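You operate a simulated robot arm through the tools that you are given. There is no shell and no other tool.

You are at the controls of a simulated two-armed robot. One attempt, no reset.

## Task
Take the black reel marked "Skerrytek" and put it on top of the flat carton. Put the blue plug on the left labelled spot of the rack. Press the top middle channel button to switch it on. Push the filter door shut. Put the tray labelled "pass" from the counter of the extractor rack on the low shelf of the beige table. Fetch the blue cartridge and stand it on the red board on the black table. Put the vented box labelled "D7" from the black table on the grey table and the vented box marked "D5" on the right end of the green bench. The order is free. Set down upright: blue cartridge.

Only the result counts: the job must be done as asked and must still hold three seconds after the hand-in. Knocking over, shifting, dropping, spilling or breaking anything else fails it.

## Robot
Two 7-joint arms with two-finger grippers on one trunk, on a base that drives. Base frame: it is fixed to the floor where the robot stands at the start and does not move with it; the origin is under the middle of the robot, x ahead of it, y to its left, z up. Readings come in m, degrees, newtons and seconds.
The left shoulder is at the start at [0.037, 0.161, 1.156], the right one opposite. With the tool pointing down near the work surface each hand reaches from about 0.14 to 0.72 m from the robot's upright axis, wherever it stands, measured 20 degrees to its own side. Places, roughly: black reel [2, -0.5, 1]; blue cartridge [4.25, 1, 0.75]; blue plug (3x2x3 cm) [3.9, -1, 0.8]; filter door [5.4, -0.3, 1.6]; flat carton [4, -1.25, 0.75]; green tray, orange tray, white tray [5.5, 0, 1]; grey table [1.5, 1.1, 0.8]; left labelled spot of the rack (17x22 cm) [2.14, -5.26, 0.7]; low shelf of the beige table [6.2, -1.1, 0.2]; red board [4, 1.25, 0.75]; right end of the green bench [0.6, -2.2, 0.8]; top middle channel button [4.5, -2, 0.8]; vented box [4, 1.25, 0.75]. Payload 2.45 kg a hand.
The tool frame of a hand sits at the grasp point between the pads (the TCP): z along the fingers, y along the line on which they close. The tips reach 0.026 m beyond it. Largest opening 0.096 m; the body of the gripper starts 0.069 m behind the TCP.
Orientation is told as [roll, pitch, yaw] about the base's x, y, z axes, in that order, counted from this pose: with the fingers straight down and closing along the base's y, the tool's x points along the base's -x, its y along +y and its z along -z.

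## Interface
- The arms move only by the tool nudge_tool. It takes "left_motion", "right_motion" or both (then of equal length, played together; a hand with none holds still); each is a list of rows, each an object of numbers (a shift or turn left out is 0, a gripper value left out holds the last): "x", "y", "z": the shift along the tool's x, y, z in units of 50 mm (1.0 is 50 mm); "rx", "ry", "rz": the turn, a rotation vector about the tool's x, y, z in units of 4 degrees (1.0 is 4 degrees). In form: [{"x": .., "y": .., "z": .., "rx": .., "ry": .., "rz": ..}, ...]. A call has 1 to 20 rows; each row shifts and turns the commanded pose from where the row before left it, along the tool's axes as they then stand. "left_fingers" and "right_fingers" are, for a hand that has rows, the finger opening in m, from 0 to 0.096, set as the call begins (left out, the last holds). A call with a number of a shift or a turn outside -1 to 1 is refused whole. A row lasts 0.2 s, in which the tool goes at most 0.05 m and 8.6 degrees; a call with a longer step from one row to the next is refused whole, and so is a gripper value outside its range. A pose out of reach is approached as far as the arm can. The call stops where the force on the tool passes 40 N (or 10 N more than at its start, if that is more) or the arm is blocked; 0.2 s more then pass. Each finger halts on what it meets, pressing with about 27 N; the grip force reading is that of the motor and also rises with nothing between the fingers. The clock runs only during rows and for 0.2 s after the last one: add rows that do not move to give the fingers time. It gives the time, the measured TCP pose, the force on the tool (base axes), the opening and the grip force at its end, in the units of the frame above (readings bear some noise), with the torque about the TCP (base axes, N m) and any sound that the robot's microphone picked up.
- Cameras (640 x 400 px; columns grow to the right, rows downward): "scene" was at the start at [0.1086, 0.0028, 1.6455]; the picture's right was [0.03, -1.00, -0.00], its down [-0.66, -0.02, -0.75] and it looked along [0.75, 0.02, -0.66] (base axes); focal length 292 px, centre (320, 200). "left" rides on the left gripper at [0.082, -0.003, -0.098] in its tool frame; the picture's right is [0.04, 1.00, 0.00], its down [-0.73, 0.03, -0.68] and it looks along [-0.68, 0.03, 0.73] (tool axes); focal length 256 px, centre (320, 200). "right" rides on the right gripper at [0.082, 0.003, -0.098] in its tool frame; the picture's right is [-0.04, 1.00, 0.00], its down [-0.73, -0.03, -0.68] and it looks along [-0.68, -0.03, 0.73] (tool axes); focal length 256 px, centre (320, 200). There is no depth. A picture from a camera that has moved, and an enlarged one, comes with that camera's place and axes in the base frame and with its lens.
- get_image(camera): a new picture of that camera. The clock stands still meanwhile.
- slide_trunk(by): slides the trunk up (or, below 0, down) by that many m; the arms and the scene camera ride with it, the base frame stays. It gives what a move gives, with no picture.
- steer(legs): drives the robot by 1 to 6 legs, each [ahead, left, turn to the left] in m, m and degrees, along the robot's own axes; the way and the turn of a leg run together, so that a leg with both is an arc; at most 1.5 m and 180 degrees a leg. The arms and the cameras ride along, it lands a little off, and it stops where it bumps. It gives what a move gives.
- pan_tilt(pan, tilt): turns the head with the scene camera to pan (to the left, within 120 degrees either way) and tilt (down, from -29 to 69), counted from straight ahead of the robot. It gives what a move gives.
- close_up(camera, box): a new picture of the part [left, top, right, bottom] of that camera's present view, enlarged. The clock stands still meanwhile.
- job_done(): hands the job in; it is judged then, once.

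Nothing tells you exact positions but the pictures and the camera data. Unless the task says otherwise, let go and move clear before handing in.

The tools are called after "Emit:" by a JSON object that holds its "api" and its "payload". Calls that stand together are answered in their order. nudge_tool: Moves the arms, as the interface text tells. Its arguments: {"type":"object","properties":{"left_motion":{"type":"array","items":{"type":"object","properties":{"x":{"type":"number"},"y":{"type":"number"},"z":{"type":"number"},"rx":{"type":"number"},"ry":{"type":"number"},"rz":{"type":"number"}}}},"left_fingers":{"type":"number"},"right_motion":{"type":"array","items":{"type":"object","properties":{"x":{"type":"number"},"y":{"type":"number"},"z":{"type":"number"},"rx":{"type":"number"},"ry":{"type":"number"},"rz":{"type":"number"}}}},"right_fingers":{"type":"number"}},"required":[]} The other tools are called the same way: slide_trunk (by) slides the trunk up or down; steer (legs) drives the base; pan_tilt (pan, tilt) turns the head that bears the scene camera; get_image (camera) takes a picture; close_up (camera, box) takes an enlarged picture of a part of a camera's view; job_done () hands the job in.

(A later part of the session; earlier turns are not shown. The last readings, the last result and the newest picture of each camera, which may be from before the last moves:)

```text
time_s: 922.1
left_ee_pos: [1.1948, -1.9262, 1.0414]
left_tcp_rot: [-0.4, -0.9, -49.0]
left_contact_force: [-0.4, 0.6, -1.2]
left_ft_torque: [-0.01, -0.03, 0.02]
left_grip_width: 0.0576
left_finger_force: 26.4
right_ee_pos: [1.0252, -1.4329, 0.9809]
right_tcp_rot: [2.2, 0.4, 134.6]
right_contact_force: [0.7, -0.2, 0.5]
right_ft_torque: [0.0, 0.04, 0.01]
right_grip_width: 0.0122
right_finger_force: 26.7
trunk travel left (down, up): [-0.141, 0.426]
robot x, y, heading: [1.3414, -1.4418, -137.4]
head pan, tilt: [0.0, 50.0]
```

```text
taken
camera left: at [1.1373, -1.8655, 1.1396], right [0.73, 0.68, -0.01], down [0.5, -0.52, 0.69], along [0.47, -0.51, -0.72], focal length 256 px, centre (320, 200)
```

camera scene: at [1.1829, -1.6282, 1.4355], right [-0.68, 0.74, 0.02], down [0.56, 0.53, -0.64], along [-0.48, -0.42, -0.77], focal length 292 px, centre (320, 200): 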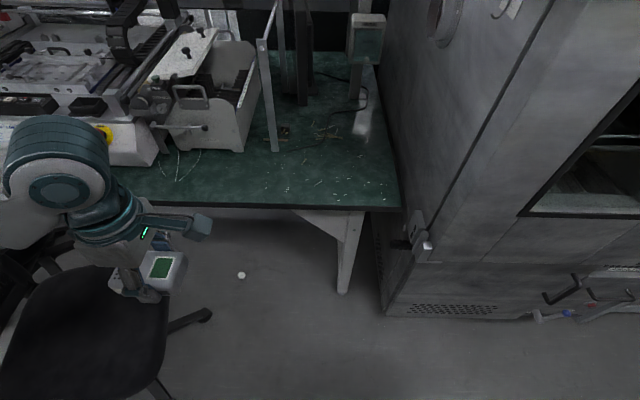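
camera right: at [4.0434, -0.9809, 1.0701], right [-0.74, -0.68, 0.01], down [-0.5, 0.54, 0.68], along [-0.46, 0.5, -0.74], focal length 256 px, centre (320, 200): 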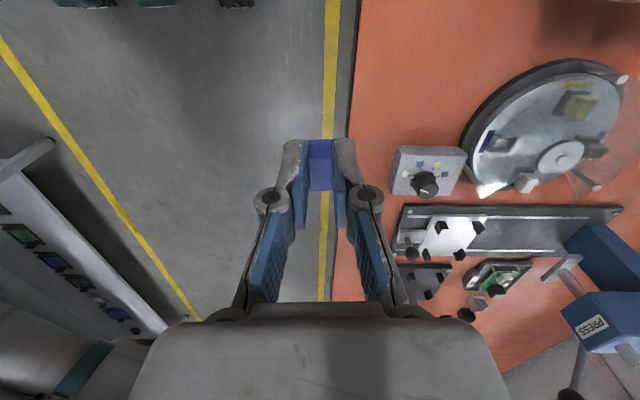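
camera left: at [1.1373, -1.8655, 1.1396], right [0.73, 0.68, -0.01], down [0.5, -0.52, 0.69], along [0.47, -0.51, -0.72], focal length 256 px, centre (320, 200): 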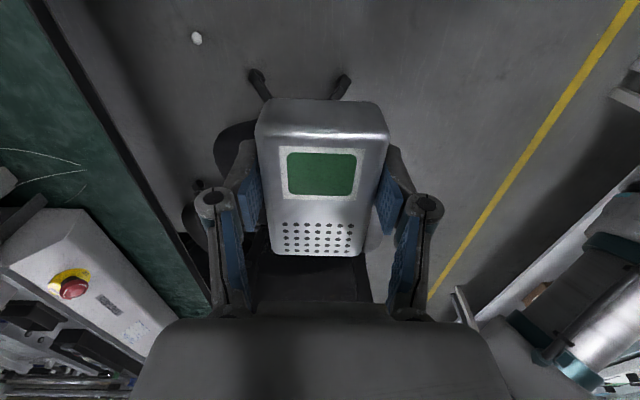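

Emit:
{"api": "nudge_tool", "payload": {"left_motion": [{"x": 0.15}, {"x": 0.35}, {"x": 0.5}, {"x": 0.55}, {"x": 0.55}, {"x": 0.55}, {"x": 0.55}, {"x": 0.5}, {"x": 0.4}, {"x": 0.25}, {"x": 0.1}, {}]}}

Emit:
{"api": "steer", "payload": {"legs": [[0.11, 0, -0.4], [0.11, 0, 0], [0.1, 0, 0]]}}

Emit:
{"api": "pan_tilt", "payload": {"pan": 40, "tilt": 50}}

Emit:
{"api": "get_image", "payload": {"camera": "scene"}}

Emit:
{"api": "pan_tilt", "payload": {"pan": 0, "tilt": 50}}

Emit:
{"api": "get_image", "payload": {"camera": "scene"}}

Emit:
{"api": "get_image", "payload": {"camera": "left"}}

```text
time_s: 924.7
left_ee_pos: [1.0282, -1.7357, 1.0393]
left_tcp_rot: [-0.5, -2.1, -49.4]
left_contact_force: [-0.9, 1.7, -2.1]
left_ft_torque: [-0.09, 0.02, 0.0]
left_grip_width: 0.0576
left_finger_force: 26.6
right_ee_pos: [1.0057, -1.4113, 0.9752]
right_tcp_rot: [2.2, 1.8, 134.3]
right_contact_force: [0.7, 0.2, -0.8]
right_ft_torque: [0.0, -0.04, -0.02]
right_grip_width: 0.0121
right_finger_force: 27.0
trunk travel left (down, up): [-0.141, 0.426]
robot x, y, heading: [1.3381, -1.4388, -137.7]
head pan, tilt: [0.0, 50.0]
```

```text
time_s: 927.4
left_ee_pos: [0.8363, -1.9443, 1.0397]
left_tcp_rot: [-0.5, -1.0, -49.4]
left_contact_force: [-0.3, -0.7, -1.9]
left_ft_torque: [-0.03, -0.05, -0.02]
left_grip_width: 0.0574
left_finger_force: 26.8
right_ee_pos: [0.8134, -1.6133, 0.9814]
right_tcp_rot: [2.3, 0.9, 132.6]
right_contact_force: [0.0, 0.3, -0.2]
right_ft_torque: [-0.03, -0.06, 0.02]
right_grip_width: 0.012
right_finger_force: 27.5
trunk travel left (down, up): [-0.141, 0.426]
robot x, y, heading: [1.1324, -1.6344, -138.4]
head pan, tilt: [0.0, 50.0]
stopped in leg 3: the robot was blocked; the commanded pose is now the measured one
```

```text
time_s: 928.4
left_ee_pos: [0.8406, -1.9493, 1.0399]
left_tcp_rot: [-0.4, -0.7, -49.3]
left_contact_force: [0.0, -0.7, -1.8]
left_ft_torque: [0.01, 0.07, -0.01]
left_grip_width: 0.0576
left_finger_force: 27.0
right_ee_pos: [0.8172, -1.6174, 0.9835]
right_tcp_rot: [2.2, 0.6, 132.7]
right_contact_force: [0.4, -0.6, 1.0]
right_ft_torque: [0.0, 0.04, 0.0]
right_grip_width: 0.0121
right_finger_force: 27.4
trunk travel left (down, up): [-0.141, 0.426]
robot x, y, heading: [1.1311, -1.6343, -138.6]
head pan, tilt: [40.0, 50.0]
```

```text
taken
camera scene: at [0.9979, -1.8217, 1.436], right [-0.99, 0.14, 0.0], down [0.11, 0.76, -0.64], along [-0.09, -0.63, -0.77], focal length 292 px, centre (320, 200)
```

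scene: 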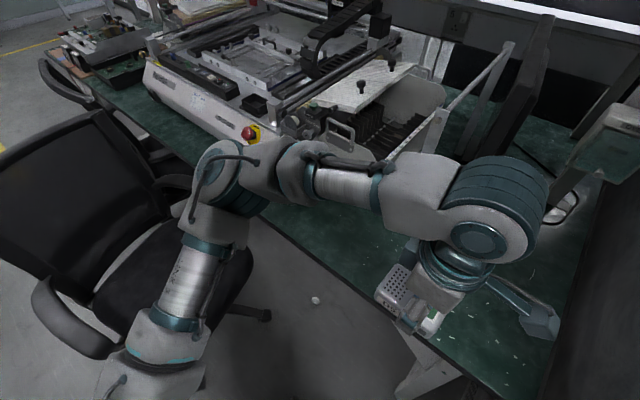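

```text
time_s: 929.5
left_ee_pos: [0.8395, -1.9485, 1.0401]
left_tcp_rot: [-0.5, -0.7, -49.4]
left_contact_force: [0.0, 0.4, -1.5]
left_ft_torque: [0.02, 0.03, 0.04]
left_grip_width: 0.0573
left_finger_force: 27.1
right_ee_pos: [0.8153, -1.6154, 0.9828]
right_tcp_rot: [2.3, 0.6, 132.7]
right_contact_force: [-0.8, -0.3, 0.3]
right_ft_torque: [-0.01, -0.03, 0.0]
right_grip_width: 0.012
right_finger_force: 27.2
trunk travel left (down, up): [-0.141, 0.426]
robot x, y, heading: [1.1312, -1.6371, -138.0]
head pan, tilt: [0.0, 50.0]
```

```text
taken
camera scene: at [0.9505, -1.7956, 1.4359], right [-0.67, 0.75, 0.0], down [0.57, 0.51, -0.64], along [-0.48, -0.43, -0.77], focal length 292 px, centre (320, 200)
```

scene: 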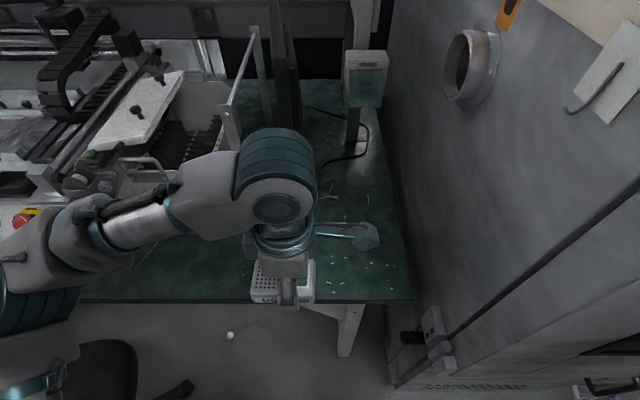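

```text
taken
camera left: at [0.7842, -1.8865, 1.1387], right [0.73, 0.68, -0.01], down [0.5, -0.53, 0.69], along [0.46, -0.51, -0.73], focal length 256 px, centre (320, 200)
```

left: 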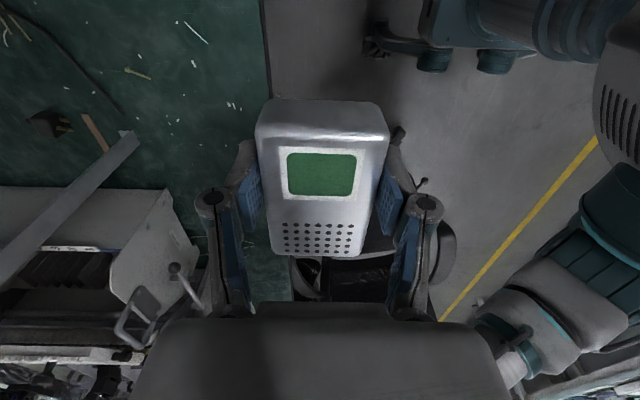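

The base stopped just short, but the hand is in a usable place. I'll extend the left hand forward over the bench's right end and look.

Emit:
{"api": "nudge_tool", "payload": {"left_motion": [{"y": -0.15}, {"y": -0.3, "x": 0.05}, {"y": -0.4, "x": 0.1}, {"y": -0.45, "x": 0.15}, {"y": -0.45, "x": 0.15}, {"y": -0.45, "x": 0.1}, {"y": -0.45, "x": 0.05}, {"y": -0.4}, {"y": -0.25}, {"y": -0.1}, {}, {}]}}

Emit:
{"api": "get_image", "payload": {"camera": "scene"}}

Emit:
{"api": "get_image", "payload": {"camera": "left"}}

Emit:
{"api": "pan_tilt", "payload": {"pan": 40, "tilt": 50}}

Emit:
{"api": "get_image", "payload": {"camera": "scene"}}

```text
time_s: 932.1
left_ee_pos: [0.6917, -2.0349, 1.0417]
left_tcp_rot: [-0.7, -0.7, -49.5]
left_contact_force: [0.5, 0.3, -1.3]
left_ft_torque: [-0.01, 0.03, 0.02]
left_grip_width: 0.0575
left_finger_force: 26.7
right_ee_pos: [0.817, -1.6161, 0.9832]
right_tcp_rot: [2.4, 0.7, 132.7]
right_contact_force: [-0.7, 0.3, 0.6]
right_ft_torque: [-0.02, 0.01, 0.02]
right_grip_width: 0.0121
right_finger_force: 26.6
trunk travel left (down, up): [-0.141, 0.426]
robot x, y, heading: [1.1335, -1.6329, -138.3]
head pan, tilt: [0.0, 50.0]
```

```text
taken
camera scene: at [0.9504, -1.7949, 1.436], right [-0.67, 0.75, 0.0], down [0.57, 0.51, -0.64], along [-0.48, -0.43, -0.77], focal length 292 px, centre (320, 200)
```

scene: 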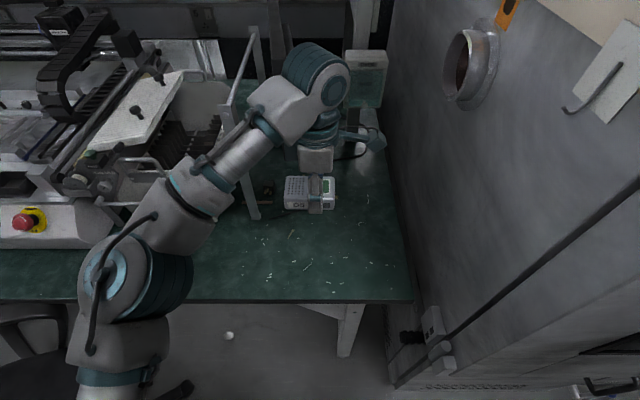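

```text
taken
camera left: at [0.6354, -1.9739, 1.1405], right [0.73, 0.68, -0.01], down [0.5, -0.53, 0.69], along [0.46, -0.51, -0.73], focal length 256 px, centre (320, 200)
```

left: 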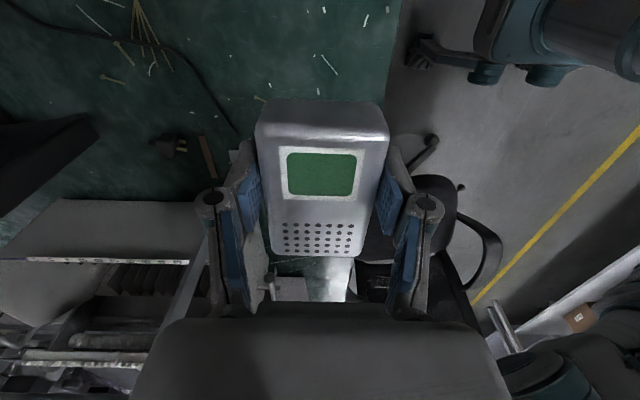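

```text
time_s: 933.2
left_ee_pos: [0.6914, -2.0347, 1.0428]
left_tcp_rot: [-0.6, -0.7, -49.2]
left_contact_force: [0.1, 0.2, -1.6]
left_ft_torque: [-0.04, -0.03, -0.02]
left_grip_width: 0.0574
left_finger_force: 26.9
right_ee_pos: [0.817, -1.6151, 0.982]
right_tcp_rot: [2.4, 0.8, 132.7]
right_contact_force: [-0.2, -0.5, 0.0]
right_ft_torque: [-0.02, -0.03, 0.0]
right_grip_width: 0.0119
right_finger_force: 27.1
trunk travel left (down, up): [-0.141, 0.426]
robot x, y, heading: [1.1307, -1.6347, -138.4]
head pan, tilt: [40.0, 50.0]
```

```text
taken
camera scene: at [0.9968, -1.8195, 1.4362], right [-0.99, 0.14, 0.0], down [0.11, 0.76, -0.64], along [-0.09, -0.64, -0.77], focal length 292 px, centre (320, 200)
```

scene: 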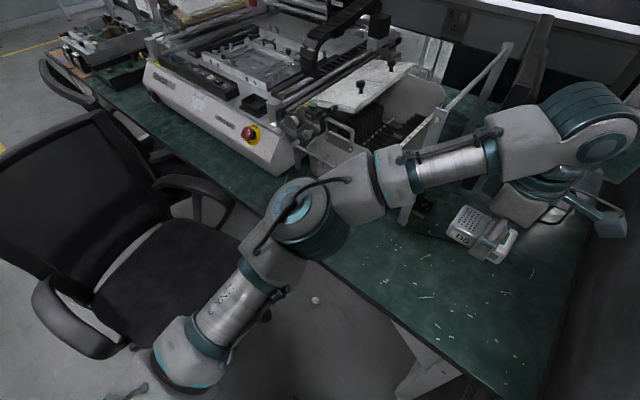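

The left elbow would come too close to the machine when lowering. I'll retract, shift the base right a little and raise the trunk so the elbow stays higher and clear.

Emit:
{"api": "nudge_tool", "payload": {"left_motion": [{"y": 0.15}, {"y": 0.35}, {"y": 0.45}, {"y": 0.5}, {"y": 0.5}, {"y": 0.5}, {"y": 0.4}, {"y": 0.3}, {"y": 0.1}, {}]}}

Emit:
{"api": "slide_trunk", "payload": {"by": 0.12}}

Emit:
{"api": "steer", "payload": {"legs": [[0, -0.07, 0], [0, -0.06, 0]]}}

Emit:
{"api": "pan_tilt", "payload": {"pan": -40, "tilt": 50}}

Emit:
{"api": "get_image", "payload": {"camera": "scene"}}

Emit:
{"api": "pan_tilt", "payload": {"pan": 20, "tilt": 50}}

Emit:
{"api": "get_image", "payload": {"camera": "scene"}}

```text
time_s: 935.4
left_ee_pos: [0.8135, -1.9311, 1.0401]
left_tcp_rot: [-0.6, -0.7, -49.4]
left_contact_force: [0.9, 0.2, -2.0]
left_ft_torque: [0.06, 0.0, 0.02]
left_grip_width: 0.0574
left_finger_force: 26.7
right_ee_pos: [0.8177, -1.6168, 0.983]
right_tcp_rot: [2.4, 0.6, 132.6]
right_contact_force: [-0.1, 0.1, 0.7]
right_ft_torque: [-0.02, 0.02, -0.02]
right_grip_width: 0.012
right_finger_force: 27.4
trunk travel left (down, up): [-0.141, 0.426]
robot x, y, heading: [1.1313, -1.6365, -138.1]
head pan, tilt: [40.0, 50.0]
```

```text
time_s: 936.9
left_ee_pos: [0.8137, -1.9303, 1.1586]
left_tcp_rot: [-0.3, -0.8, -49.4]
left_contact_force: [-0.2, -0.3, -1.0]
left_ft_torque: [0.01, -0.01, 0.0]
left_grip_width: 0.0574
left_finger_force: 27.4
right_ee_pos: [0.8141, -1.6162, 1.1032]
right_tcp_rot: [2.2, 0.7, 132.7]
right_contact_force: [0.1, -0.4, 0.9]
right_ft_torque: [0.03, -0.02, 0.0]
right_grip_width: 0.0122
right_finger_force: 26.8
trunk travel left (down, up): [-0.261, 0.306]
robot x, y, heading: [1.1277, -1.6388, -138.3]
head pan, tilt: [40.0, 50.0]
```

```text
time_s: 938.8
left_ee_pos: [0.7438, -1.8363, 1.1651]
left_tcp_rot: [-0.8, -0.9, -49.8]
left_contact_force: [0.0, 0.4, -0.6]
left_ft_torque: [0.04, 0.0, 0.01]
left_grip_width: 0.0576
left_finger_force: 26.6
right_ee_pos: [0.7391, -1.5193, 1.1082]
right_tcp_rot: [2.7, 0.2, 132.6]
right_contact_force: [0.7, -0.1, 0.6]
right_ft_torque: [0.01, -0.01, 0.08]
right_grip_width: 0.0123
right_finger_force: 27.1
trunk travel left (down, up): [-0.261, 0.306]
robot x, y, heading: [1.0409, -1.5331, -138.3]
head pan, tilt: [40.0, 50.0]
stopped in leg 2: the force on the tool passed its limit at 121 N (the readings are from after the stop); the commanded pose is now the measured one
```

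```text
time_s: 940.3
left_ee_pos: [0.7464, -1.8451, 1.164]
left_tcp_rot: [-0.6, -0.7, -49.7]
left_contact_force: [0.3, -1.9, -0.7]
left_ft_torque: [0.06, -0.02, 0.03]
left_grip_width: 0.0575
left_finger_force: 27.0
right_ee_pos: [0.7416, -1.5247, 1.1072]
right_tcp_rot: [2.6, -0.2, 132.7]
right_contact_force: [0.9, -1.0, 0.2]
right_ft_torque: [0.02, 0.03, -0.01]
right_grip_width: 0.012
right_finger_force: 26.5
trunk travel left (down, up): [-0.261, 0.306]
robot x, y, heading: [1.043, -1.5361, -138.2]
head pan, tilt: [-40.0, 50.0]
```

```text
taken
camera scene: at [0.9333, -1.5874, 1.568], right [-0.03, 1.0, 0.01], down [0.76, 0.03, -0.64], along [-0.64, -0.01, -0.76], focal length 292 px, centre (320, 200)
```

scene: 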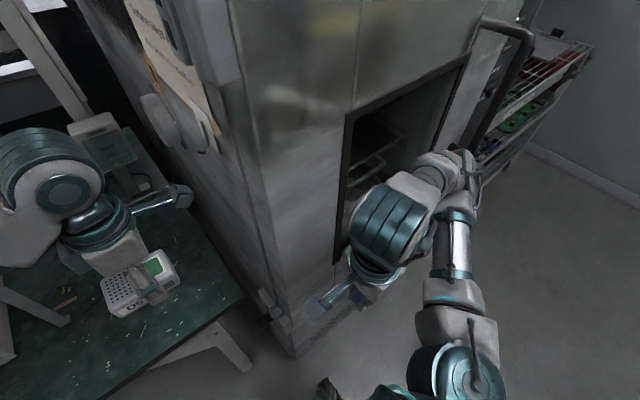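

```text
time_s: 941.6
left_ee_pos: [0.7219, -1.8141, 1.1645]
left_tcp_rot: [-0.7, -2.2, -50.0]
left_contact_force: [0.1, 0.7, -1.0]
left_ft_torque: [-0.06, 0.05, 0.04]
left_grip_width: 0.0575
left_finger_force: 26.9
right_ee_pos: [0.7195, -1.4968, 1.1024]
right_tcp_rot: [2.5, 1.3, 132.2]
right_contact_force: [0.4, -0.9, -0.3]
right_ft_torque: [0.01, 0.01, -0.02]
right_grip_width: 0.0122
right_finger_force: 26.6
trunk travel left (down, up): [-0.261, 0.306]
robot x, y, heading: [1.0362, -1.5305, -138.3]
head pan, tilt: [20.0, 50.0]
```

```text
taken
camera scene: at [0.9507, -1.6256, 1.5678], right [-0.88, 0.48, -0.01], down [0.37, 0.67, -0.64], along [-0.3, -0.57, -0.77], focal length 292 px, centre (320, 200)
```

scene: 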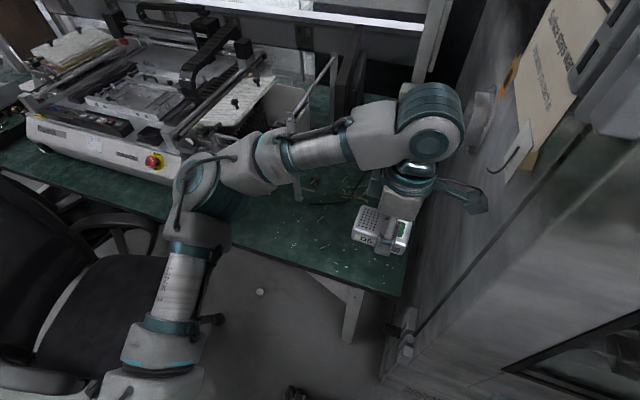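

The left wrist camera touched the oven when I shifted right. Moving the left hand left, away from it.

Emit:
{"api": "nudge_tool", "payload": {"left_motion": [{"x": -0.2}, {"x": -0.4}, {"x": -0.5}, {"x": -0.5}, {"x": -0.4}, {"x": -0.3}, {"x": -0.1}, {}, {}]}}

Emit:
{"api": "pan_tilt", "payload": {"pan": -30, "tilt": 50}}

Emit:
{"api": "pan_tilt", "payload": {"pan": 30, "tilt": 50}}

Emit:
{"api": "pan_tilt", "payload": {"pan": -30, "tilt": 50}}

Emit:
{"api": "get_image", "payload": {"camera": "scene"}}

Emit:
{"api": "pan_tilt", "payload": {"pan": 15, "tilt": 50}}

Emit:
{"api": "get_image", "payload": {"camera": "scene"}}

```text
time_s: 943.6
left_ee_pos: [0.8075, -1.9155, 1.169]
left_tcp_rot: [-0.7, -1.8, -49.8]
left_contact_force: [0.4, 0.4, -0.9]
left_ft_torque: [0.0, 0.02, -0.01]
left_grip_width: 0.0574
left_finger_force: 26.9
right_ee_pos: [0.7253, -1.5055, 1.1028]
right_tcp_rot: [2.7, 0.8, 132.4]
right_contact_force: [0.6, -0.4, -0.8]
right_ft_torque: [-0.03, 0.02, 0.0]
right_grip_width: 0.0122
right_finger_force: 26.7
trunk travel left (down, up): [-0.261, 0.306]
robot x, y, heading: [1.0403, -1.5349, -138.6]
head pan, tilt: [20.0, 50.0]
```

```text
time_s: 944.8
left_ee_pos: [0.8238, -1.9343, 1.1665]
left_tcp_rot: [-0.6, -0.7, -49.9]
left_contact_force: [0.8, -0.8, -2.0]
left_ft_torque: [0.05, 0.02, -0.02]
left_grip_width: 0.0573
left_finger_force: 27.4
right_ee_pos: [0.7429, -1.5239, 1.1078]
right_tcp_rot: [2.7, -0.3, 132.4]
right_contact_force: [1.4, -0.8, -0.5]
right_ft_torque: [0.08, 0.07, -0.01]
right_grip_width: 0.0123
right_finger_force: 26.9
trunk travel left (down, up): [-0.261, 0.306]
robot x, y, heading: [1.0416, -1.537, -138.2]
head pan, tilt: [-30.0, 50.0]
```

```text
time_s: 946.1
left_ee_pos: [0.8002, -1.9082, 1.1694]
left_tcp_rot: [-0.7, -2.2, -49.9]
left_contact_force: [-0.4, 2.0, -1.6]
left_ft_torque: [-0.11, -0.05, 0.04]
left_grip_width: 0.0572
left_finger_force: 27.0
right_ee_pos: [0.7194, -1.499, 1.1029]
right_tcp_rot: [2.6, 1.3, 132.2]
right_contact_force: [-1.5, -0.1, -0.6]
right_ft_torque: [-0.04, -0.01, 0.0]
right_grip_width: 0.0121
right_finger_force: 27.3
trunk travel left (down, up): [-0.261, 0.306]
robot x, y, heading: [1.0353, -1.5373, -138.0]
head pan, tilt: [30.0, 50.0]
```

```text
time_s: 947.4
left_ee_pos: [0.8227, -1.9328, 1.1673]
left_tcp_rot: [-0.8, -0.8, -49.6]
left_contact_force: [-0.1, -0.2, -1.6]
left_ft_torque: [0.06, 0.01, -0.04]
left_grip_width: 0.0573
left_finger_force: 26.7
right_ee_pos: [0.7413, -1.5224, 1.1053]
right_tcp_rot: [2.7, 0.1, 132.6]
right_contact_force: [-0.2, -0.6, 0.2]
right_ft_torque: [0.03, 0.0, -0.02]
right_grip_width: 0.0122
right_finger_force: 27.0
trunk travel left (down, up): [-0.261, 0.306]
robot x, y, heading: [1.0425, -1.5395, -138.3]
head pan, tilt: [-30.0, 50.0]
```

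```text
taken
camera scene: at [0.9371, -1.6026, 1.5679], right [-0.2, 0.98, 0.01], down [0.75, 0.16, -0.64], along [-0.63, -0.12, -0.76], focal length 292 px, centre (320, 200)
```

scene: 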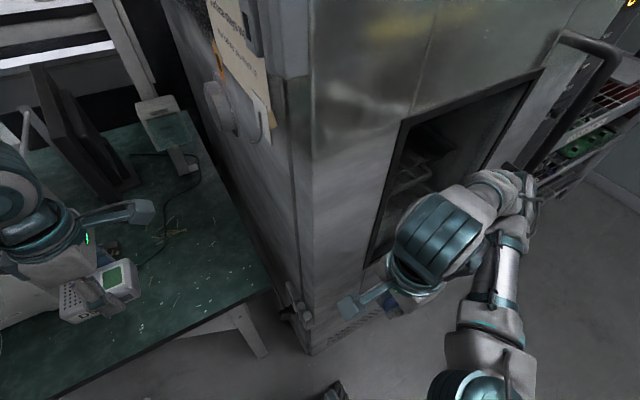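

```text
time_s: 948.5
left_ee_pos: [0.8098, -1.9193, 1.1683]
left_tcp_rot: [-0.7, -1.6, -49.9]
left_contact_force: [-0.5, 0.2, -0.2]
left_ft_torque: [-0.01, 0.01, -0.06]
left_grip_width: 0.0574
left_finger_force: 27.3
right_ee_pos: [0.7287, -1.5088, 1.1034]
right_tcp_rot: [2.7, 0.7, 132.3]
right_contact_force: [0.0, -0.8, 0.3]
right_ft_torque: [0.02, 0.01, 0.0]
right_grip_width: 0.0119
right_finger_force: 27.1
trunk travel left (down, up): [-0.261, 0.306]
robot x, y, heading: [1.0408, -1.5347, -138.4]
head pan, tilt: [15.0, 50.0]
```

```text
taken
camera scene: at [0.9601, -1.6395, 1.5675], right [-0.83, 0.55, 0.0], down [0.42, 0.64, -0.64], along [-0.35, -0.53, -0.77], focal length 292 px, centre (320, 200)
```

scene: 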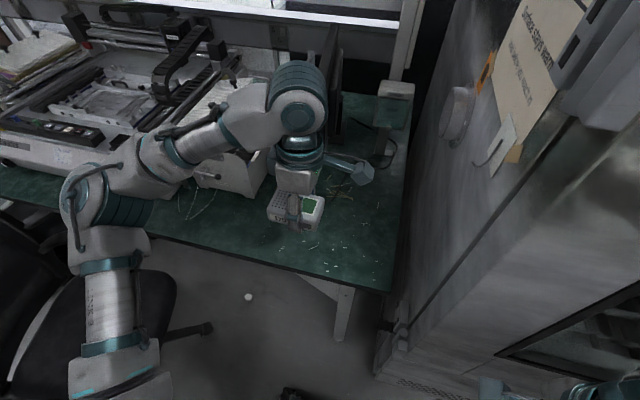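

Emit:
{"api": "pan_tilt", "payload": {"pan": 75, "tilt": 50}}

Emit:
{"api": "pan_tilt", "payload": {"pan": -45, "tilt": 50}}

Emit:
{"api": "pan_tilt", "payload": {"pan": 75, "tilt": 50}}

Emit:
{"api": "pan_tilt", "payload": {"pan": -45, "tilt": 50}}

Emit:
{"api": "pan_tilt", "payload": {"pan": 75, "tilt": 50}}

Emit:
{"api": "get_image", "payload": {"camera": "scene"}}

Emit:
{"api": "nudge_tool", "payload": {"left_motion": [{"y": -0.15}, {"y": -0.3}, {"y": -0.4}, {"y": -0.45}, {"y": -0.45}, {"y": -0.45}, {"y": -0.45}, {"y": -0.4}, {"y": -0.3}, {"y": -0.15}, {}, {}]}}

Emit:
{"api": "pan_tilt", "payload": {"pan": 25, "tilt": 50}}

Emit:
{"api": "get_image", "payload": {"camera": "scene"}}

Emit:
{"api": "get_image", "payload": {"camera": "left"}}

```text
time_s: 949.8
left_ee_pos: [0.8114, -1.9216, 1.169]
left_tcp_rot: [-0.7, -1.5, -49.8]
left_contact_force: [-0.2, 0.5, -1.3]
left_ft_torque: [0.05, -0.01, 0.01]
left_grip_width: 0.0575
left_finger_force: 27.1
right_ee_pos: [0.73, -1.5102, 1.1046]
right_tcp_rot: [2.5, 0.5, 132.5]
right_contact_force: [-0.2, 0.5, -0.1]
right_ft_torque: [0.02, 0.02, -0.03]
right_grip_width: 0.0122
right_finger_force: 27.0
trunk travel left (down, up): [-0.261, 0.306]
robot x, y, heading: [1.0447, -1.537, -138.6]
head pan, tilt: [75.0, 50.0]
```

```text
time_s: 951.8
left_ee_pos: [0.8177, -1.928, 1.1684]
left_tcp_rot: [-0.6, -1.2, -49.7]
left_contact_force: [0.3, -0.1, -0.8]
left_ft_torque: [0.0, 0.01, -0.02]
left_grip_width: 0.0573
left_finger_force: 26.7
right_ee_pos: [0.7369, -1.5161, 1.1065]
right_tcp_rot: [2.8, 0.3, 132.4]
right_contact_force: [0.2, -1.2, -0.4]
right_ft_torque: [0.0, 0.01, 0.02]
right_grip_width: 0.0121
right_finger_force: 26.9
trunk travel left (down, up): [-0.261, 0.306]
robot x, y, heading: [1.0405, -1.5371, -138.7]
head pan, tilt: [-45.0, 50.0]
```

```text
time_s: 953.8
left_ee_pos: [0.8118, -1.9226, 1.1681]
left_tcp_rot: [-0.7, -1.4, -49.7]
left_contact_force: [-0.3, -0.5, -2.4]
left_ft_torque: [0.04, 0.01, 0.0]
left_grip_width: 0.0574
left_finger_force: 26.8
right_ee_pos: [0.7307, -1.5111, 1.1049]
right_tcp_rot: [2.7, 0.5, 132.4]
right_contact_force: [-0.7, -0.3, -0.3]
right_ft_torque: [0.01, -0.01, -0.02]
right_grip_width: 0.0122
right_finger_force: 26.8
trunk travel left (down, up): [-0.261, 0.306]
robot x, y, heading: [1.0425, -1.5357, -138.4]
head pan, tilt: [75.0, 50.0]
```

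```text
time_s: 955.8
left_ee_pos: [0.8108, -1.9225, 1.1682]
left_tcp_rot: [-0.7, -1.6, -49.8]
left_contact_force: [-1.1, 0.6, -1.6]
left_ft_torque: [0.04, 0.04, 0.02]
left_grip_width: 0.0574
left_finger_force: 27.2
right_ee_pos: [0.7296, -1.5103, 1.104]
right_tcp_rot: [2.6, 0.6, 132.4]
right_contact_force: [0.4, -0.2, -0.1]
right_ft_torque: [-0.01, 0.01, -0.03]
right_grip_width: 0.012
right_finger_force: 26.7
trunk travel left (down, up): [-0.261, 0.306]
robot x, y, heading: [1.0414, -1.5353, -138.3]
head pan, tilt: [-45.0, 50.0]
```

```text
time_s: 957.8
left_ee_pos: [0.8117, -1.9208, 1.1669]
left_tcp_rot: [-0.6, -1.5, -49.8]
left_contact_force: [-0.7, -0.6, -2.5]
left_ft_torque: [0.01, 0.04, 0.02]
left_grip_width: 0.0571
left_finger_force: 26.6
right_ee_pos: [0.7295, -1.5104, 1.1042]
right_tcp_rot: [2.6, 0.7, 132.4]
right_contact_force: [-0.6, -0.1, 0.0]
right_ft_torque: [0.03, 0.01, 0.02]
right_grip_width: 0.0121
right_finger_force: 26.5
trunk travel left (down, up): [-0.261, 0.306]
robot x, y, heading: [1.0393, -1.5379, -138.4]
head pan, tilt: [75.0, 50.0]
```

```text
taken
camera scene: at [1.0338, -1.6406, 1.5679], right [-0.89, -0.45, 0.0], down [-0.34, 0.69, -0.64], along [0.29, -0.57, -0.77], focal length 292 px, centre (320, 200)
```

scene: 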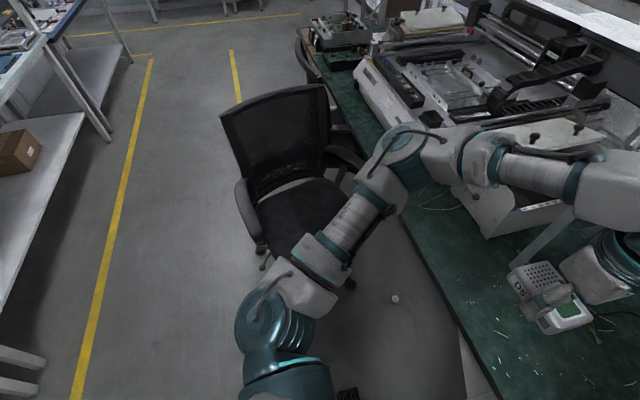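

```text
time_s: 960.4
left_ee_pos: [0.6751, -2.0339, 1.1704]
left_tcp_rot: [-0.6, -1.6, -49.8]
left_contact_force: [-0.5, 0.1, -0.8]
left_ft_torque: [0.03, 0.02, 0.01]
left_grip_width: 0.0572
left_finger_force: 26.4
right_ee_pos: [0.7294, -1.5101, 1.1041]
right_tcp_rot: [2.7, 0.5, 132.4]
right_contact_force: [-0.2, -0.5, -0.1]
right_ft_torque: [-0.01, 0.0, 0.02]
right_grip_width: 0.0119
right_finger_force: 27.3
trunk travel left (down, up): [-0.261, 0.306]
robot x, y, heading: [1.0403, -1.5353, -138.2]
head pan, tilt: [75.0, 50.0]
```

```text
time_s: 961.6
left_ee_pos: [0.6753, -2.0347, 1.1707]
left_tcp_rot: [-0.5, -1.4, -49.9]
left_contact_force: [0.4, 0.1, -1.7]
left_ft_torque: [-0.02, 0.01, -0.02]
left_grip_width: 0.0575
left_finger_force: 26.9
right_ee_pos: [0.7295, -1.5096, 1.1049]
right_tcp_rot: [2.6, 0.6, 132.4]
right_contact_force: [0.0, 0.5, 0.0]
right_ft_torque: [-0.02, -0.03, 0.02]
right_grip_width: 0.0119
right_finger_force: 27.3
trunk travel left (down, up): [-0.261, 0.306]
robot x, y, heading: [1.044, -1.5351, -138.4]
head pan, tilt: [25.0, 50.0]
```

```text
taken
camera scene: at [0.9675, -1.6425, 1.5676], right [-0.92, 0.4, 0.0], down [0.31, 0.7, -0.64], along [-0.25, -0.59, -0.77], focal length 292 px, centre (320, 200)
```

scene: 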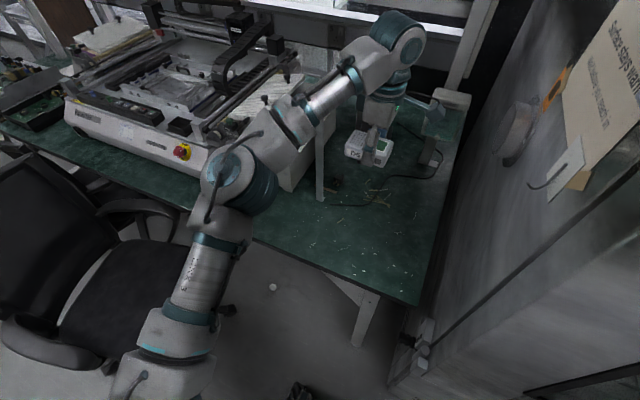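

```text
taken
camera left: at [0.6193, -1.9713, 1.2669], right [0.74, 0.67, -0.01], down [0.49, -0.52, 0.7], along [0.46, -0.52, -0.72], focal length 256 px, centre (320, 200)
```

left: 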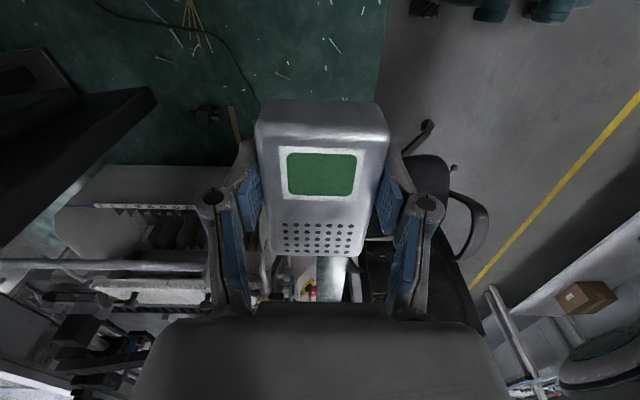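

Emit:
{"api": "nudge_tool", "payload": {"left_motion": [{"z": 0.15, "ry": 0.1}, {"z": 0.3, "ry": 0.15}, {"z": 0.4, "ry": 0.1}, {"z": 0.5}, {"z": 0.5}, {"z": 0.5}, {"z": 0.4}, {"z": 0.2}, {}, {}]}}

Emit:
{"api": "get_image", "payload": {"camera": "scene"}}

Emit:
{"api": "pan_tilt", "payload": {"pan": 60, "tilt": 50}}

Emit:
{"api": "get_image", "payload": {"camera": "scene"}}

```text
time_s: 963.8
left_ee_pos: [0.6753, -2.0372, 1.0218]
left_tcp_rot: [-0.6, -0.1, -49.8]
left_contact_force: [0.7, 0.9, -1.2]
left_ft_torque: [0.03, 0.01, -0.02]
left_grip_width: 0.0575
left_finger_force: 26.7
right_ee_pos: [0.7301, -1.5095, 1.1047]
right_tcp_rot: [2.7, 0.5, 132.4]
right_contact_force: [-1.8, 0.9, -0.4]
right_ft_torque: [0.02, 0.01, -0.01]
right_grip_width: 0.012
right_finger_force: 27.2
trunk travel left (down, up): [-0.261, 0.306]
robot x, y, heading: [1.0397, -1.5342, -138.4]
head pan, tilt: [25.0, 50.0]
```

```text
taken
camera scene: at [0.9676, -1.6428, 1.5676], right [-0.92, 0.4, 0.0], down [0.31, 0.7, -0.64], along [-0.25, -0.59, -0.77], focal length 292 px, centre (320, 200)
```

scene: 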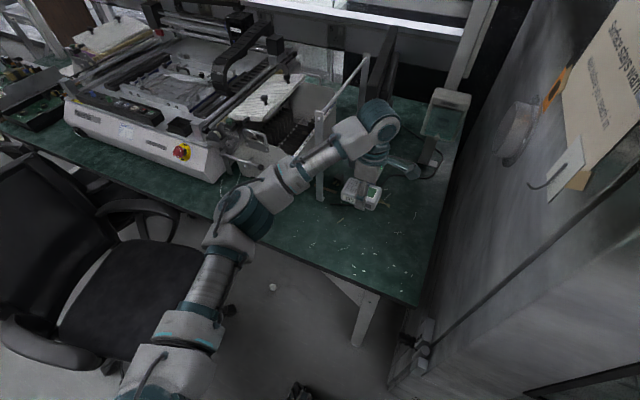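

```text
time_s: 964.8
left_ee_pos: [0.6742, -2.0366, 1.0216]
left_tcp_rot: [-0.7, -0.1, -49.8]
left_contact_force: [-0.4, -0.7, -1.2]
left_ft_torque: [0.03, 0.0, 0.03]
left_grip_width: 0.0572
left_finger_force: 26.9
right_ee_pos: [0.729, -1.5104, 1.1043]
right_tcp_rot: [2.5, 0.6, 132.4]
right_contact_force: [-0.5, 0.2, -0.6]
right_ft_torque: [-0.01, -0.01, -0.01]
right_grip_width: 0.012
right_finger_force: 26.9
trunk travel left (down, up): [-0.261, 0.306]
robot x, y, heading: [1.0451, -1.5325, -138.5]
head pan, tilt: [60.0, 50.0]
```

```text
taken
camera scene: at [1.0136, -1.6475, 1.5677], right [-0.98, -0.2, 0.0], down [-0.15, 0.75, -0.64], along [0.13, -0.63, -0.77], focal length 292 px, centre (320, 200)
```

scene: 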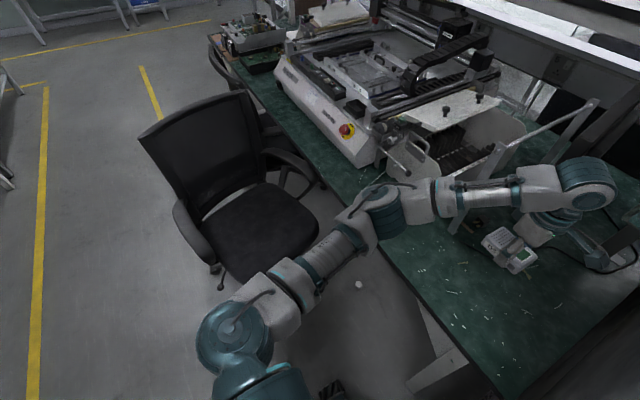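

The elbow is high and clear. Continuing to lower D5.

Emit:
{"api": "nudge_tool", "payload": {"left_motion": [{"z": 0.15}, {"z": 0.3}, {"z": 0.4}, {"z": 0.5}, {"z": 0.5}, {"z": 0.5}, {"z": 0.5}, {"z": 0.4}, {"z": 0.2}, {"z": 0.1}, {}, {}]}}

Emit:
{"api": "get_image", "payload": {"camera": "scene"}}

Emit:
{"api": "get_image", "payload": {"camera": "left"}}

```text
time_s: 967.4
left_ee_pos: [0.6749, -2.0374, 0.8447]
left_tcp_rot: [-0.6, -0.1, -49.9]
left_contact_force: [0.7, -0.6, -1.1]
left_ft_torque: [0.03, 0.02, 0.0]
left_grip_width: 0.0574
left_finger_force: 27.2
right_ee_pos: [0.7298, -1.5099, 1.1051]
right_tcp_rot: [2.8, 0.6, 132.5]
right_contact_force: [-0.5, 0.5, -0.4]
right_ft_torque: [0.02, 0.01, -0.01]
right_grip_width: 0.0119
right_finger_force: 26.9
trunk travel left (down, up): [-0.261, 0.306]
robot x, y, heading: [1.0398, -1.5374, -138.3]
head pan, tilt: [60.0, 50.0]
```

```text
taken
camera scene: at [1.0136, -1.6473, 1.5677], right [-0.98, -0.2, 0.0], down [-0.15, 0.75, -0.64], along [0.13, -0.63, -0.77], focal length 292 px, centre (320, 200)
```

scene: 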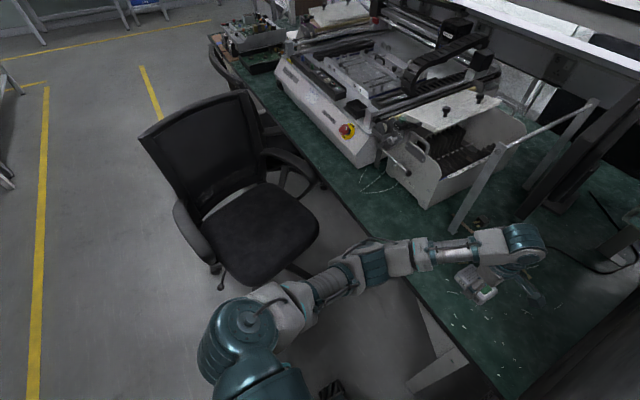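

```text
taken
camera left: at [0.6198, -1.9759, 0.9441], right [0.74, 0.67, -0.01], down [0.5, -0.54, 0.68], along [0.45, -0.51, -0.73], focal length 256 px, centre (320, 200)
```

left: 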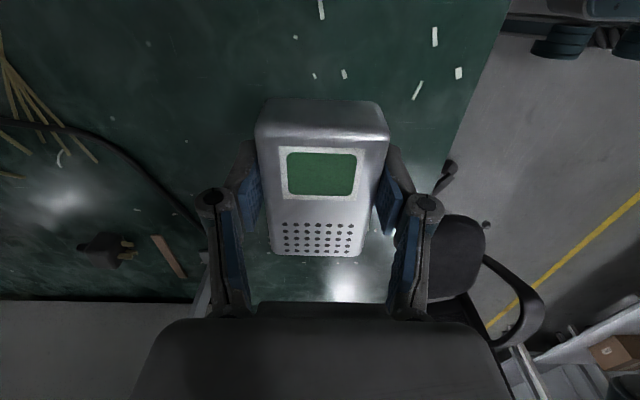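

Emit:
{"api": "nudge_tool", "payload": {"left_motion": [{"z": 0.1}, {"z": 0.1}, {"z": 0.1}, {"z": 0.1}, {}]}}

Emit:
{"api": "nudge_tool", "payload": {"left_motion": [{"z": 0.06}, {"z": 0.06}, {}]}}

Emit:
{"api": "nudge_tool", "payload": {"left_motion": [{"z": 0.06}, {"z": 0.06}, {}]}}

```text
time_s: 968.6
left_ee_pos: [0.6745, -2.0372, 0.8259]
left_tcp_rot: [-0.7, -0.1, -49.8]
left_contact_force: [0.4, -1.0, -1.3]
left_ft_torque: [0.0, 0.0, -0.02]
left_grip_width: 0.0576
left_finger_force: 27.3
right_ee_pos: [0.7299, -1.5102, 1.1036]
right_tcp_rot: [2.7, 0.6, 132.5]
right_contact_force: [0.0, -0.1, 0.3]
right_ft_torque: [0.02, 0.02, -0.05]
right_grip_width: 0.0124
right_finger_force: 26.9
trunk travel left (down, up): [-0.261, 0.306]
robot x, y, heading: [1.0423, -1.5309, -138.2]
head pan, tilt: [60.0, 50.0]
```

```text
time_s: 969.4
left_ee_pos: [0.6742, -2.0368, 0.8183]
left_tcp_rot: [-0.6, 0.0, -49.9]
left_contact_force: [0.1, 0.2, -1.2]
left_ft_torque: [0.02, 0.01, 0.0]
left_grip_width: 0.0572
left_finger_force: 26.9
right_ee_pos: [0.7307, -1.5097, 1.1047]
right_tcp_rot: [2.7, 0.7, 132.4]
right_contact_force: [-0.4, -0.3, 0.0]
right_ft_torque: [0.06, 0.02, 0.03]
right_grip_width: 0.0118
right_finger_force: 27.2
trunk travel left (down, up): [-0.261, 0.306]
robot x, y, heading: [1.0468, -1.5353, -138.2]
head pan, tilt: [60.0, 50.0]
```

```text
time_s: 970.2
left_ee_pos: [0.6741, -2.0369, 0.8125]
left_tcp_rot: [-0.6, -0.1, -49.8]
left_contact_force: [-0.1, 0.0, -2.0]
left_ft_torque: [0.0, 0.02, 0.04]
left_grip_width: 0.0576
left_finger_force: 27.1
right_ee_pos: [0.7293, -1.5104, 1.1042]
right_tcp_rot: [2.7, 0.5, 132.5]
right_contact_force: [-0.9, -0.1, 0.1]
right_ft_torque: [0.0, 0.01, 0.0]
right_grip_width: 0.0122
right_finger_force: 27.3
trunk travel left (down, up): [-0.261, 0.306]
robot x, y, heading: [1.0403, -1.5355, -138.5]
head pan, tilt: [60.0, 50.0]
```

Emit:
{"api": "nudge_tool", "payload": {"left_motion": [{"z": 0.06}, {"z": 0.06}, {}]}}

Emit:
{"api": "nudge_tool", "payload": {"left_motion": [{"z": 0.06}, {"z": 0.06}, {}]}}

Emit:
{"api": "nudge_tool", "payload": {"left_motion": [{"z": 0.06}, {"z": 0.06}, {}]}}

```text
time_s: 971.0
left_ee_pos: [0.6746, -2.0378, 0.8063]
left_tcp_rot: [-0.6, -0.1, -49.8]
left_contact_force: [0.1, 0.5, -1.0]
left_ft_torque: [0.02, 0.03, 0.01]
left_grip_width: 0.0573
left_finger_force: 26.9
right_ee_pos: [0.73, -1.5103, 1.1036]
right_tcp_rot: [2.7, 0.6, 132.4]
right_contact_force: [0.4, 0.2, 0.2]
right_ft_torque: [-0.02, 0.0, 0.0]
right_grip_width: 0.012
right_finger_force: 27.1
trunk travel left (down, up): [-0.261, 0.306]
robot x, y, heading: [1.0415, -1.5312, -138.5]
head pan, tilt: [60.0, 50.0]
```

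```text
time_s: 971.8
left_ee_pos: [0.6758, -2.0378, 0.8006]
left_tcp_rot: [-0.7, -0.1, -49.8]
left_contact_force: [0.2, 0.3, -1.0]
left_ft_torque: [0.03, 0.04, 0.0]
left_grip_width: 0.0575
left_finger_force: 27.2
right_ee_pos: [0.7304, -1.5112, 1.1049]
right_tcp_rot: [2.7, 0.7, 132.4]
right_contact_force: [0.2, 0.2, -0.6]
right_ft_torque: [0.01, 0.0, 0.0]
right_grip_width: 0.012
right_finger_force: 26.4
trunk travel left (down, up): [-0.261, 0.306]
robot x, y, heading: [1.0399, -1.5354, -138.4]
head pan, tilt: [60.0, 50.0]
```

```text
time_s: 972.6
left_ee_pos: [0.6751, -2.0366, 0.7949]
left_tcp_rot: [-0.6, -0.2, -49.9]
left_contact_force: [-0.2, 0.0, -1.8]
left_ft_torque: [0.01, 0.0, -0.01]
left_grip_width: 0.0577
left_finger_force: 27.2
right_ee_pos: [0.7294, -1.5106, 1.1045]
right_tcp_rot: [2.8, 0.6, 132.3]
right_contact_force: [-0.5, -0.1, -0.8]
right_ft_torque: [-0.03, 0.02, 0.02]
right_grip_width: 0.0122
right_finger_force: 27.6
trunk travel left (down, up): [-0.261, 0.306]
robot x, y, heading: [1.0465, -1.5339, -138.8]
head pan, tilt: [60.0, 50.0]
```

Emit:
{"api": "nudge_tool", "payload": {"left_motion": [{"z": 0.06}, {"z": 0.06}, {}]}}

Emit:
{"api": "nudge_tool", "payload": {"left_motion": [{"z": 0.06}, {"z": 0.06}, {}]}}

Emit:
{"api": "nudge_tool", "payload": {"left_motion": [{"z": 0.06}, {"z": 0.06}, {}]}}

Emit:
{"api": "get_image", "payload": {"camera": "left"}}

```text
time_s: 973.4
left_ee_pos: [0.6736, -2.0368, 0.7874]
left_tcp_rot: [-0.7, -0.2, -49.8]
left_contact_force: [0.5, -0.3, -0.1]
left_ft_torque: [-0.02, -0.09, -0.04]
left_grip_width: 0.0576
left_finger_force: 26.9
right_ee_pos: [0.7299, -1.5098, 1.1039]
right_tcp_rot: [2.8, 0.6, 132.4]
right_contact_force: [-0.2, 0.7, 0.1]
right_ft_torque: [0.03, 0.0, 0.03]
right_grip_width: 0.0122
right_finger_force: 26.4
trunk travel left (down, up): [-0.261, 0.306]
robot x, y, heading: [1.0383, -1.5377, -138.4]
head pan, tilt: [60.0, 50.0]
```

```text
time_s: 974.2
left_ee_pos: [0.6748, -2.035, 0.7847]
left_tcp_rot: [-0.8, -0.1, -49.9]
left_contact_force: [-3.0, -5.1, 17.4]
left_ft_torque: [0.0, 0.18, 0.0]
left_grip_width: 0.0577
left_finger_force: 26.4
right_ee_pos: [0.7316, -1.5087, 1.1042]
right_tcp_rot: [2.7, 0.6, 132.4]
right_contact_force: [-0.4, -0.2, -0.6]
right_ft_torque: [-0.01, 0.01, 0.02]
right_grip_width: 0.0121
right_finger_force: 26.9
trunk travel left (down, up): [-0.261, 0.306]
robot x, y, heading: [1.0421, -1.5331, -138.5]
head pan, tilt: [60.0, 50.0]
```

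```text
time_s: 974.9
left_ee_pos: [0.6754, -2.0348, 0.7833]
left_tcp_rot: [-1.2, 0.0, -49.9]
left_contact_force: [6.3, 8.5, 19.8]
left_ft_torque: [0.47, -0.84, 0.18]
left_grip_width: 0.0575
left_finger_force: 26.9
right_ee_pos: [0.7325, -1.5094, 1.1043]
right_tcp_rot: [2.8, 0.6, 132.4]
right_contact_force: [0.3, 0.1, -0.2]
right_ft_torque: [0.03, -0.01, -0.02]
right_grip_width: 0.0121
right_finger_force: 27.1
trunk travel left (down, up): [-0.261, 0.306]
robot x, y, heading: [1.0452, -1.5353, -138.4]
head pan, tilt: [60.0, 50.0]
stopped in row 3 (left hand): the force on the tool passed its limit at 41 N (the readings are from after the stop); the commanded pose is now the measured one
```

```text
taken
camera left: at [0.6206, -1.9744, 0.8832], right [0.74, 0.67, -0.02], down [0.51, -0.53, 0.68], along [0.45, -0.51, -0.73], focal length 256 px, centre (320, 200)
```

left: 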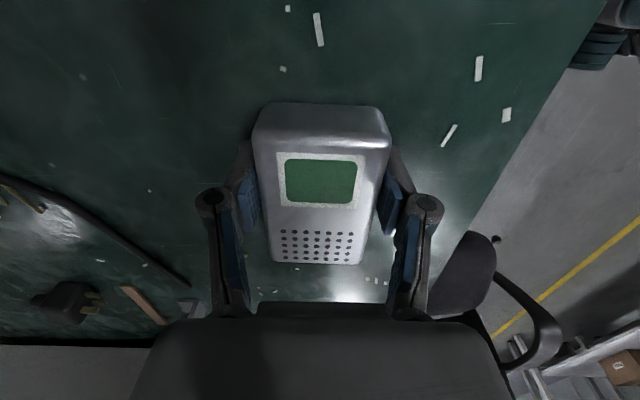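

D5 is on the bench. Easing up and releasing.

Emit:
{"api": "nudge_tool", "payload": {"left_motion": [{"z": -0.05}, {}]}}

Emit:
{"api": "nudge_tool", "payload": {"left_motion": [{}, {}, {}], "left_fingers": 0.085}}

Emit:
{"api": "nudge_tool", "payload": {"left_motion": [{"z": -0.1}, {"z": -0.25}, {"z": -0.4}, {"z": -0.5}, {"z": -0.55}, {"z": -0.55}, {"z": -0.55}, {"z": -0.55}, {"z": -0.55}, {"z": -0.5}, {"z": -0.4}, {"z": -0.2}, {}]}}

Emit:
{"api": "get_image", "payload": {"camera": "left"}}

Emit:
{"api": "pan_tilt", "payload": {"pan": 25, "tilt": 50}}

Emit:
{"api": "get_image", "payload": {"camera": "scene"}}

```text
time_s: 975.5
left_ee_pos: [0.6745, -2.0362, 0.7848]
left_tcp_rot: [-1.2, 0.0, -49.9]
left_contact_force: [0.4, 3.2, 5.1]
left_ft_torque: [0.28, -0.2, 0.11]
left_grip_width: 0.0571
left_finger_force: 27.2
right_ee_pos: [0.7316, -1.5098, 1.1045]
right_tcp_rot: [2.8, 0.6, 132.3]
right_contact_force: [0.5, 0.6, 0.2]
right_ft_torque: [-0.04, 0.03, 0.0]
right_grip_width: 0.012
right_finger_force: 27.4
trunk travel left (down, up): [-0.261, 0.306]
robot x, y, heading: [1.0429, -1.5324, -138.4]
head pan, tilt: [60.0, 50.0]
```

```text
time_s: 976.3
left_ee_pos: [0.6747, -2.0378, 0.7835]
left_tcp_rot: [-1.1, 0.1, -49.9]
left_contact_force: [-0.4, -0.6, 0.1]
left_ft_torque: [0.02, 0.01, 0.03]
left_grip_width: 0.0851
left_finger_force: 0.0
right_ee_pos: [0.7304, -1.5094, 1.1046]
right_tcp_rot: [2.8, 0.6, 132.3]
right_contact_force: [0.1, 0.0, -0.4]
right_ft_torque: [-0.01, 0.0, 0.01]
right_grip_width: 0.0125
right_finger_force: 27.3
trunk travel left (down, up): [-0.261, 0.306]
robot x, y, heading: [1.042, -1.5314, -138.4]
head pan, tilt: [60.0, 50.0]
```

```text
time_s: 979.1
left_ee_pos: [0.6777, -2.0351, 1.04]
left_tcp_rot: [-1.1, 0.1, -49.8]
left_contact_force: [0.7, -0.5, 0.3]
left_ft_torque: [0.04, 0.01, -0.02]
left_grip_width: 0.0848
left_finger_force: 0.0
right_ee_pos: [0.7309, -1.5099, 1.1042]
right_tcp_rot: [2.7, 0.6, 132.4]
right_contact_force: [0.5, 0.4, 0.2]
right_ft_torque: [0.01, 0.03, 0.03]
right_grip_width: 0.0124
right_finger_force: 27.2
trunk travel left (down, up): [-0.261, 0.306]
robot x, y, heading: [1.0434, -1.5362, -138.4]
head pan, tilt: [60.0, 50.0]
```

```text
taken
camera left: at [0.6234, -1.9732, 1.1383], right [0.74, 0.67, -0.02], down [0.51, -0.53, 0.68], along [0.45, -0.51, -0.73], focal length 256 px, centre (320, 200)
```

left: 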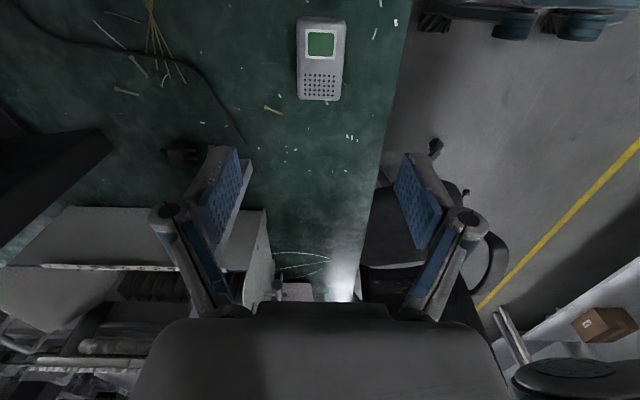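

```text
time_s: 980.1
left_ee_pos: [0.6776, -2.0343, 1.0389]
left_tcp_rot: [-1.1, 0.0, -49.9]
left_contact_force: [-1.3, 0.3, -0.1]
left_ft_torque: [-0.01, 0.0, -0.01]
left_grip_width: 0.0848
left_finger_force: 0.1
right_ee_pos: [0.7319, -1.5094, 1.1046]
right_tcp_rot: [2.8, 0.7, 132.4]
right_contact_force: [0.0, -0.7, -0.3]
right_ft_torque: [-0.01, 0.01, -0.01]
right_grip_width: 0.0121
right_finger_force: 27.1
trunk travel left (down, up): [-0.261, 0.306]
robot x, y, heading: [1.043, -1.5345, -138.1]
head pan, tilt: [25.0, 50.0]
```

```text
taken
camera scene: at [0.9676, -1.6426, 1.5676], right [-0.92, 0.4, 0.0], down [0.31, 0.7, -0.64], along [-0.25, -0.59, -0.77], focal length 292 px, centre (320, 200)
```

scene: 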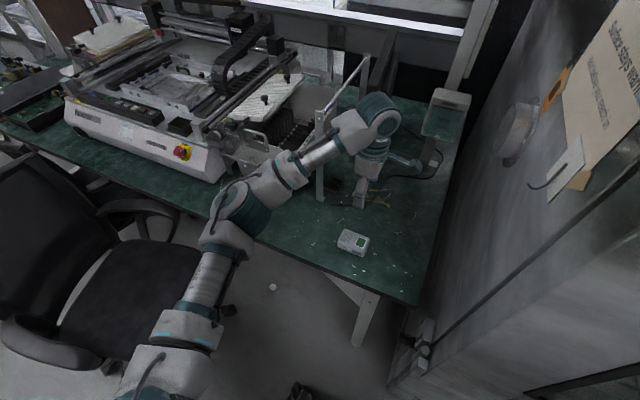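

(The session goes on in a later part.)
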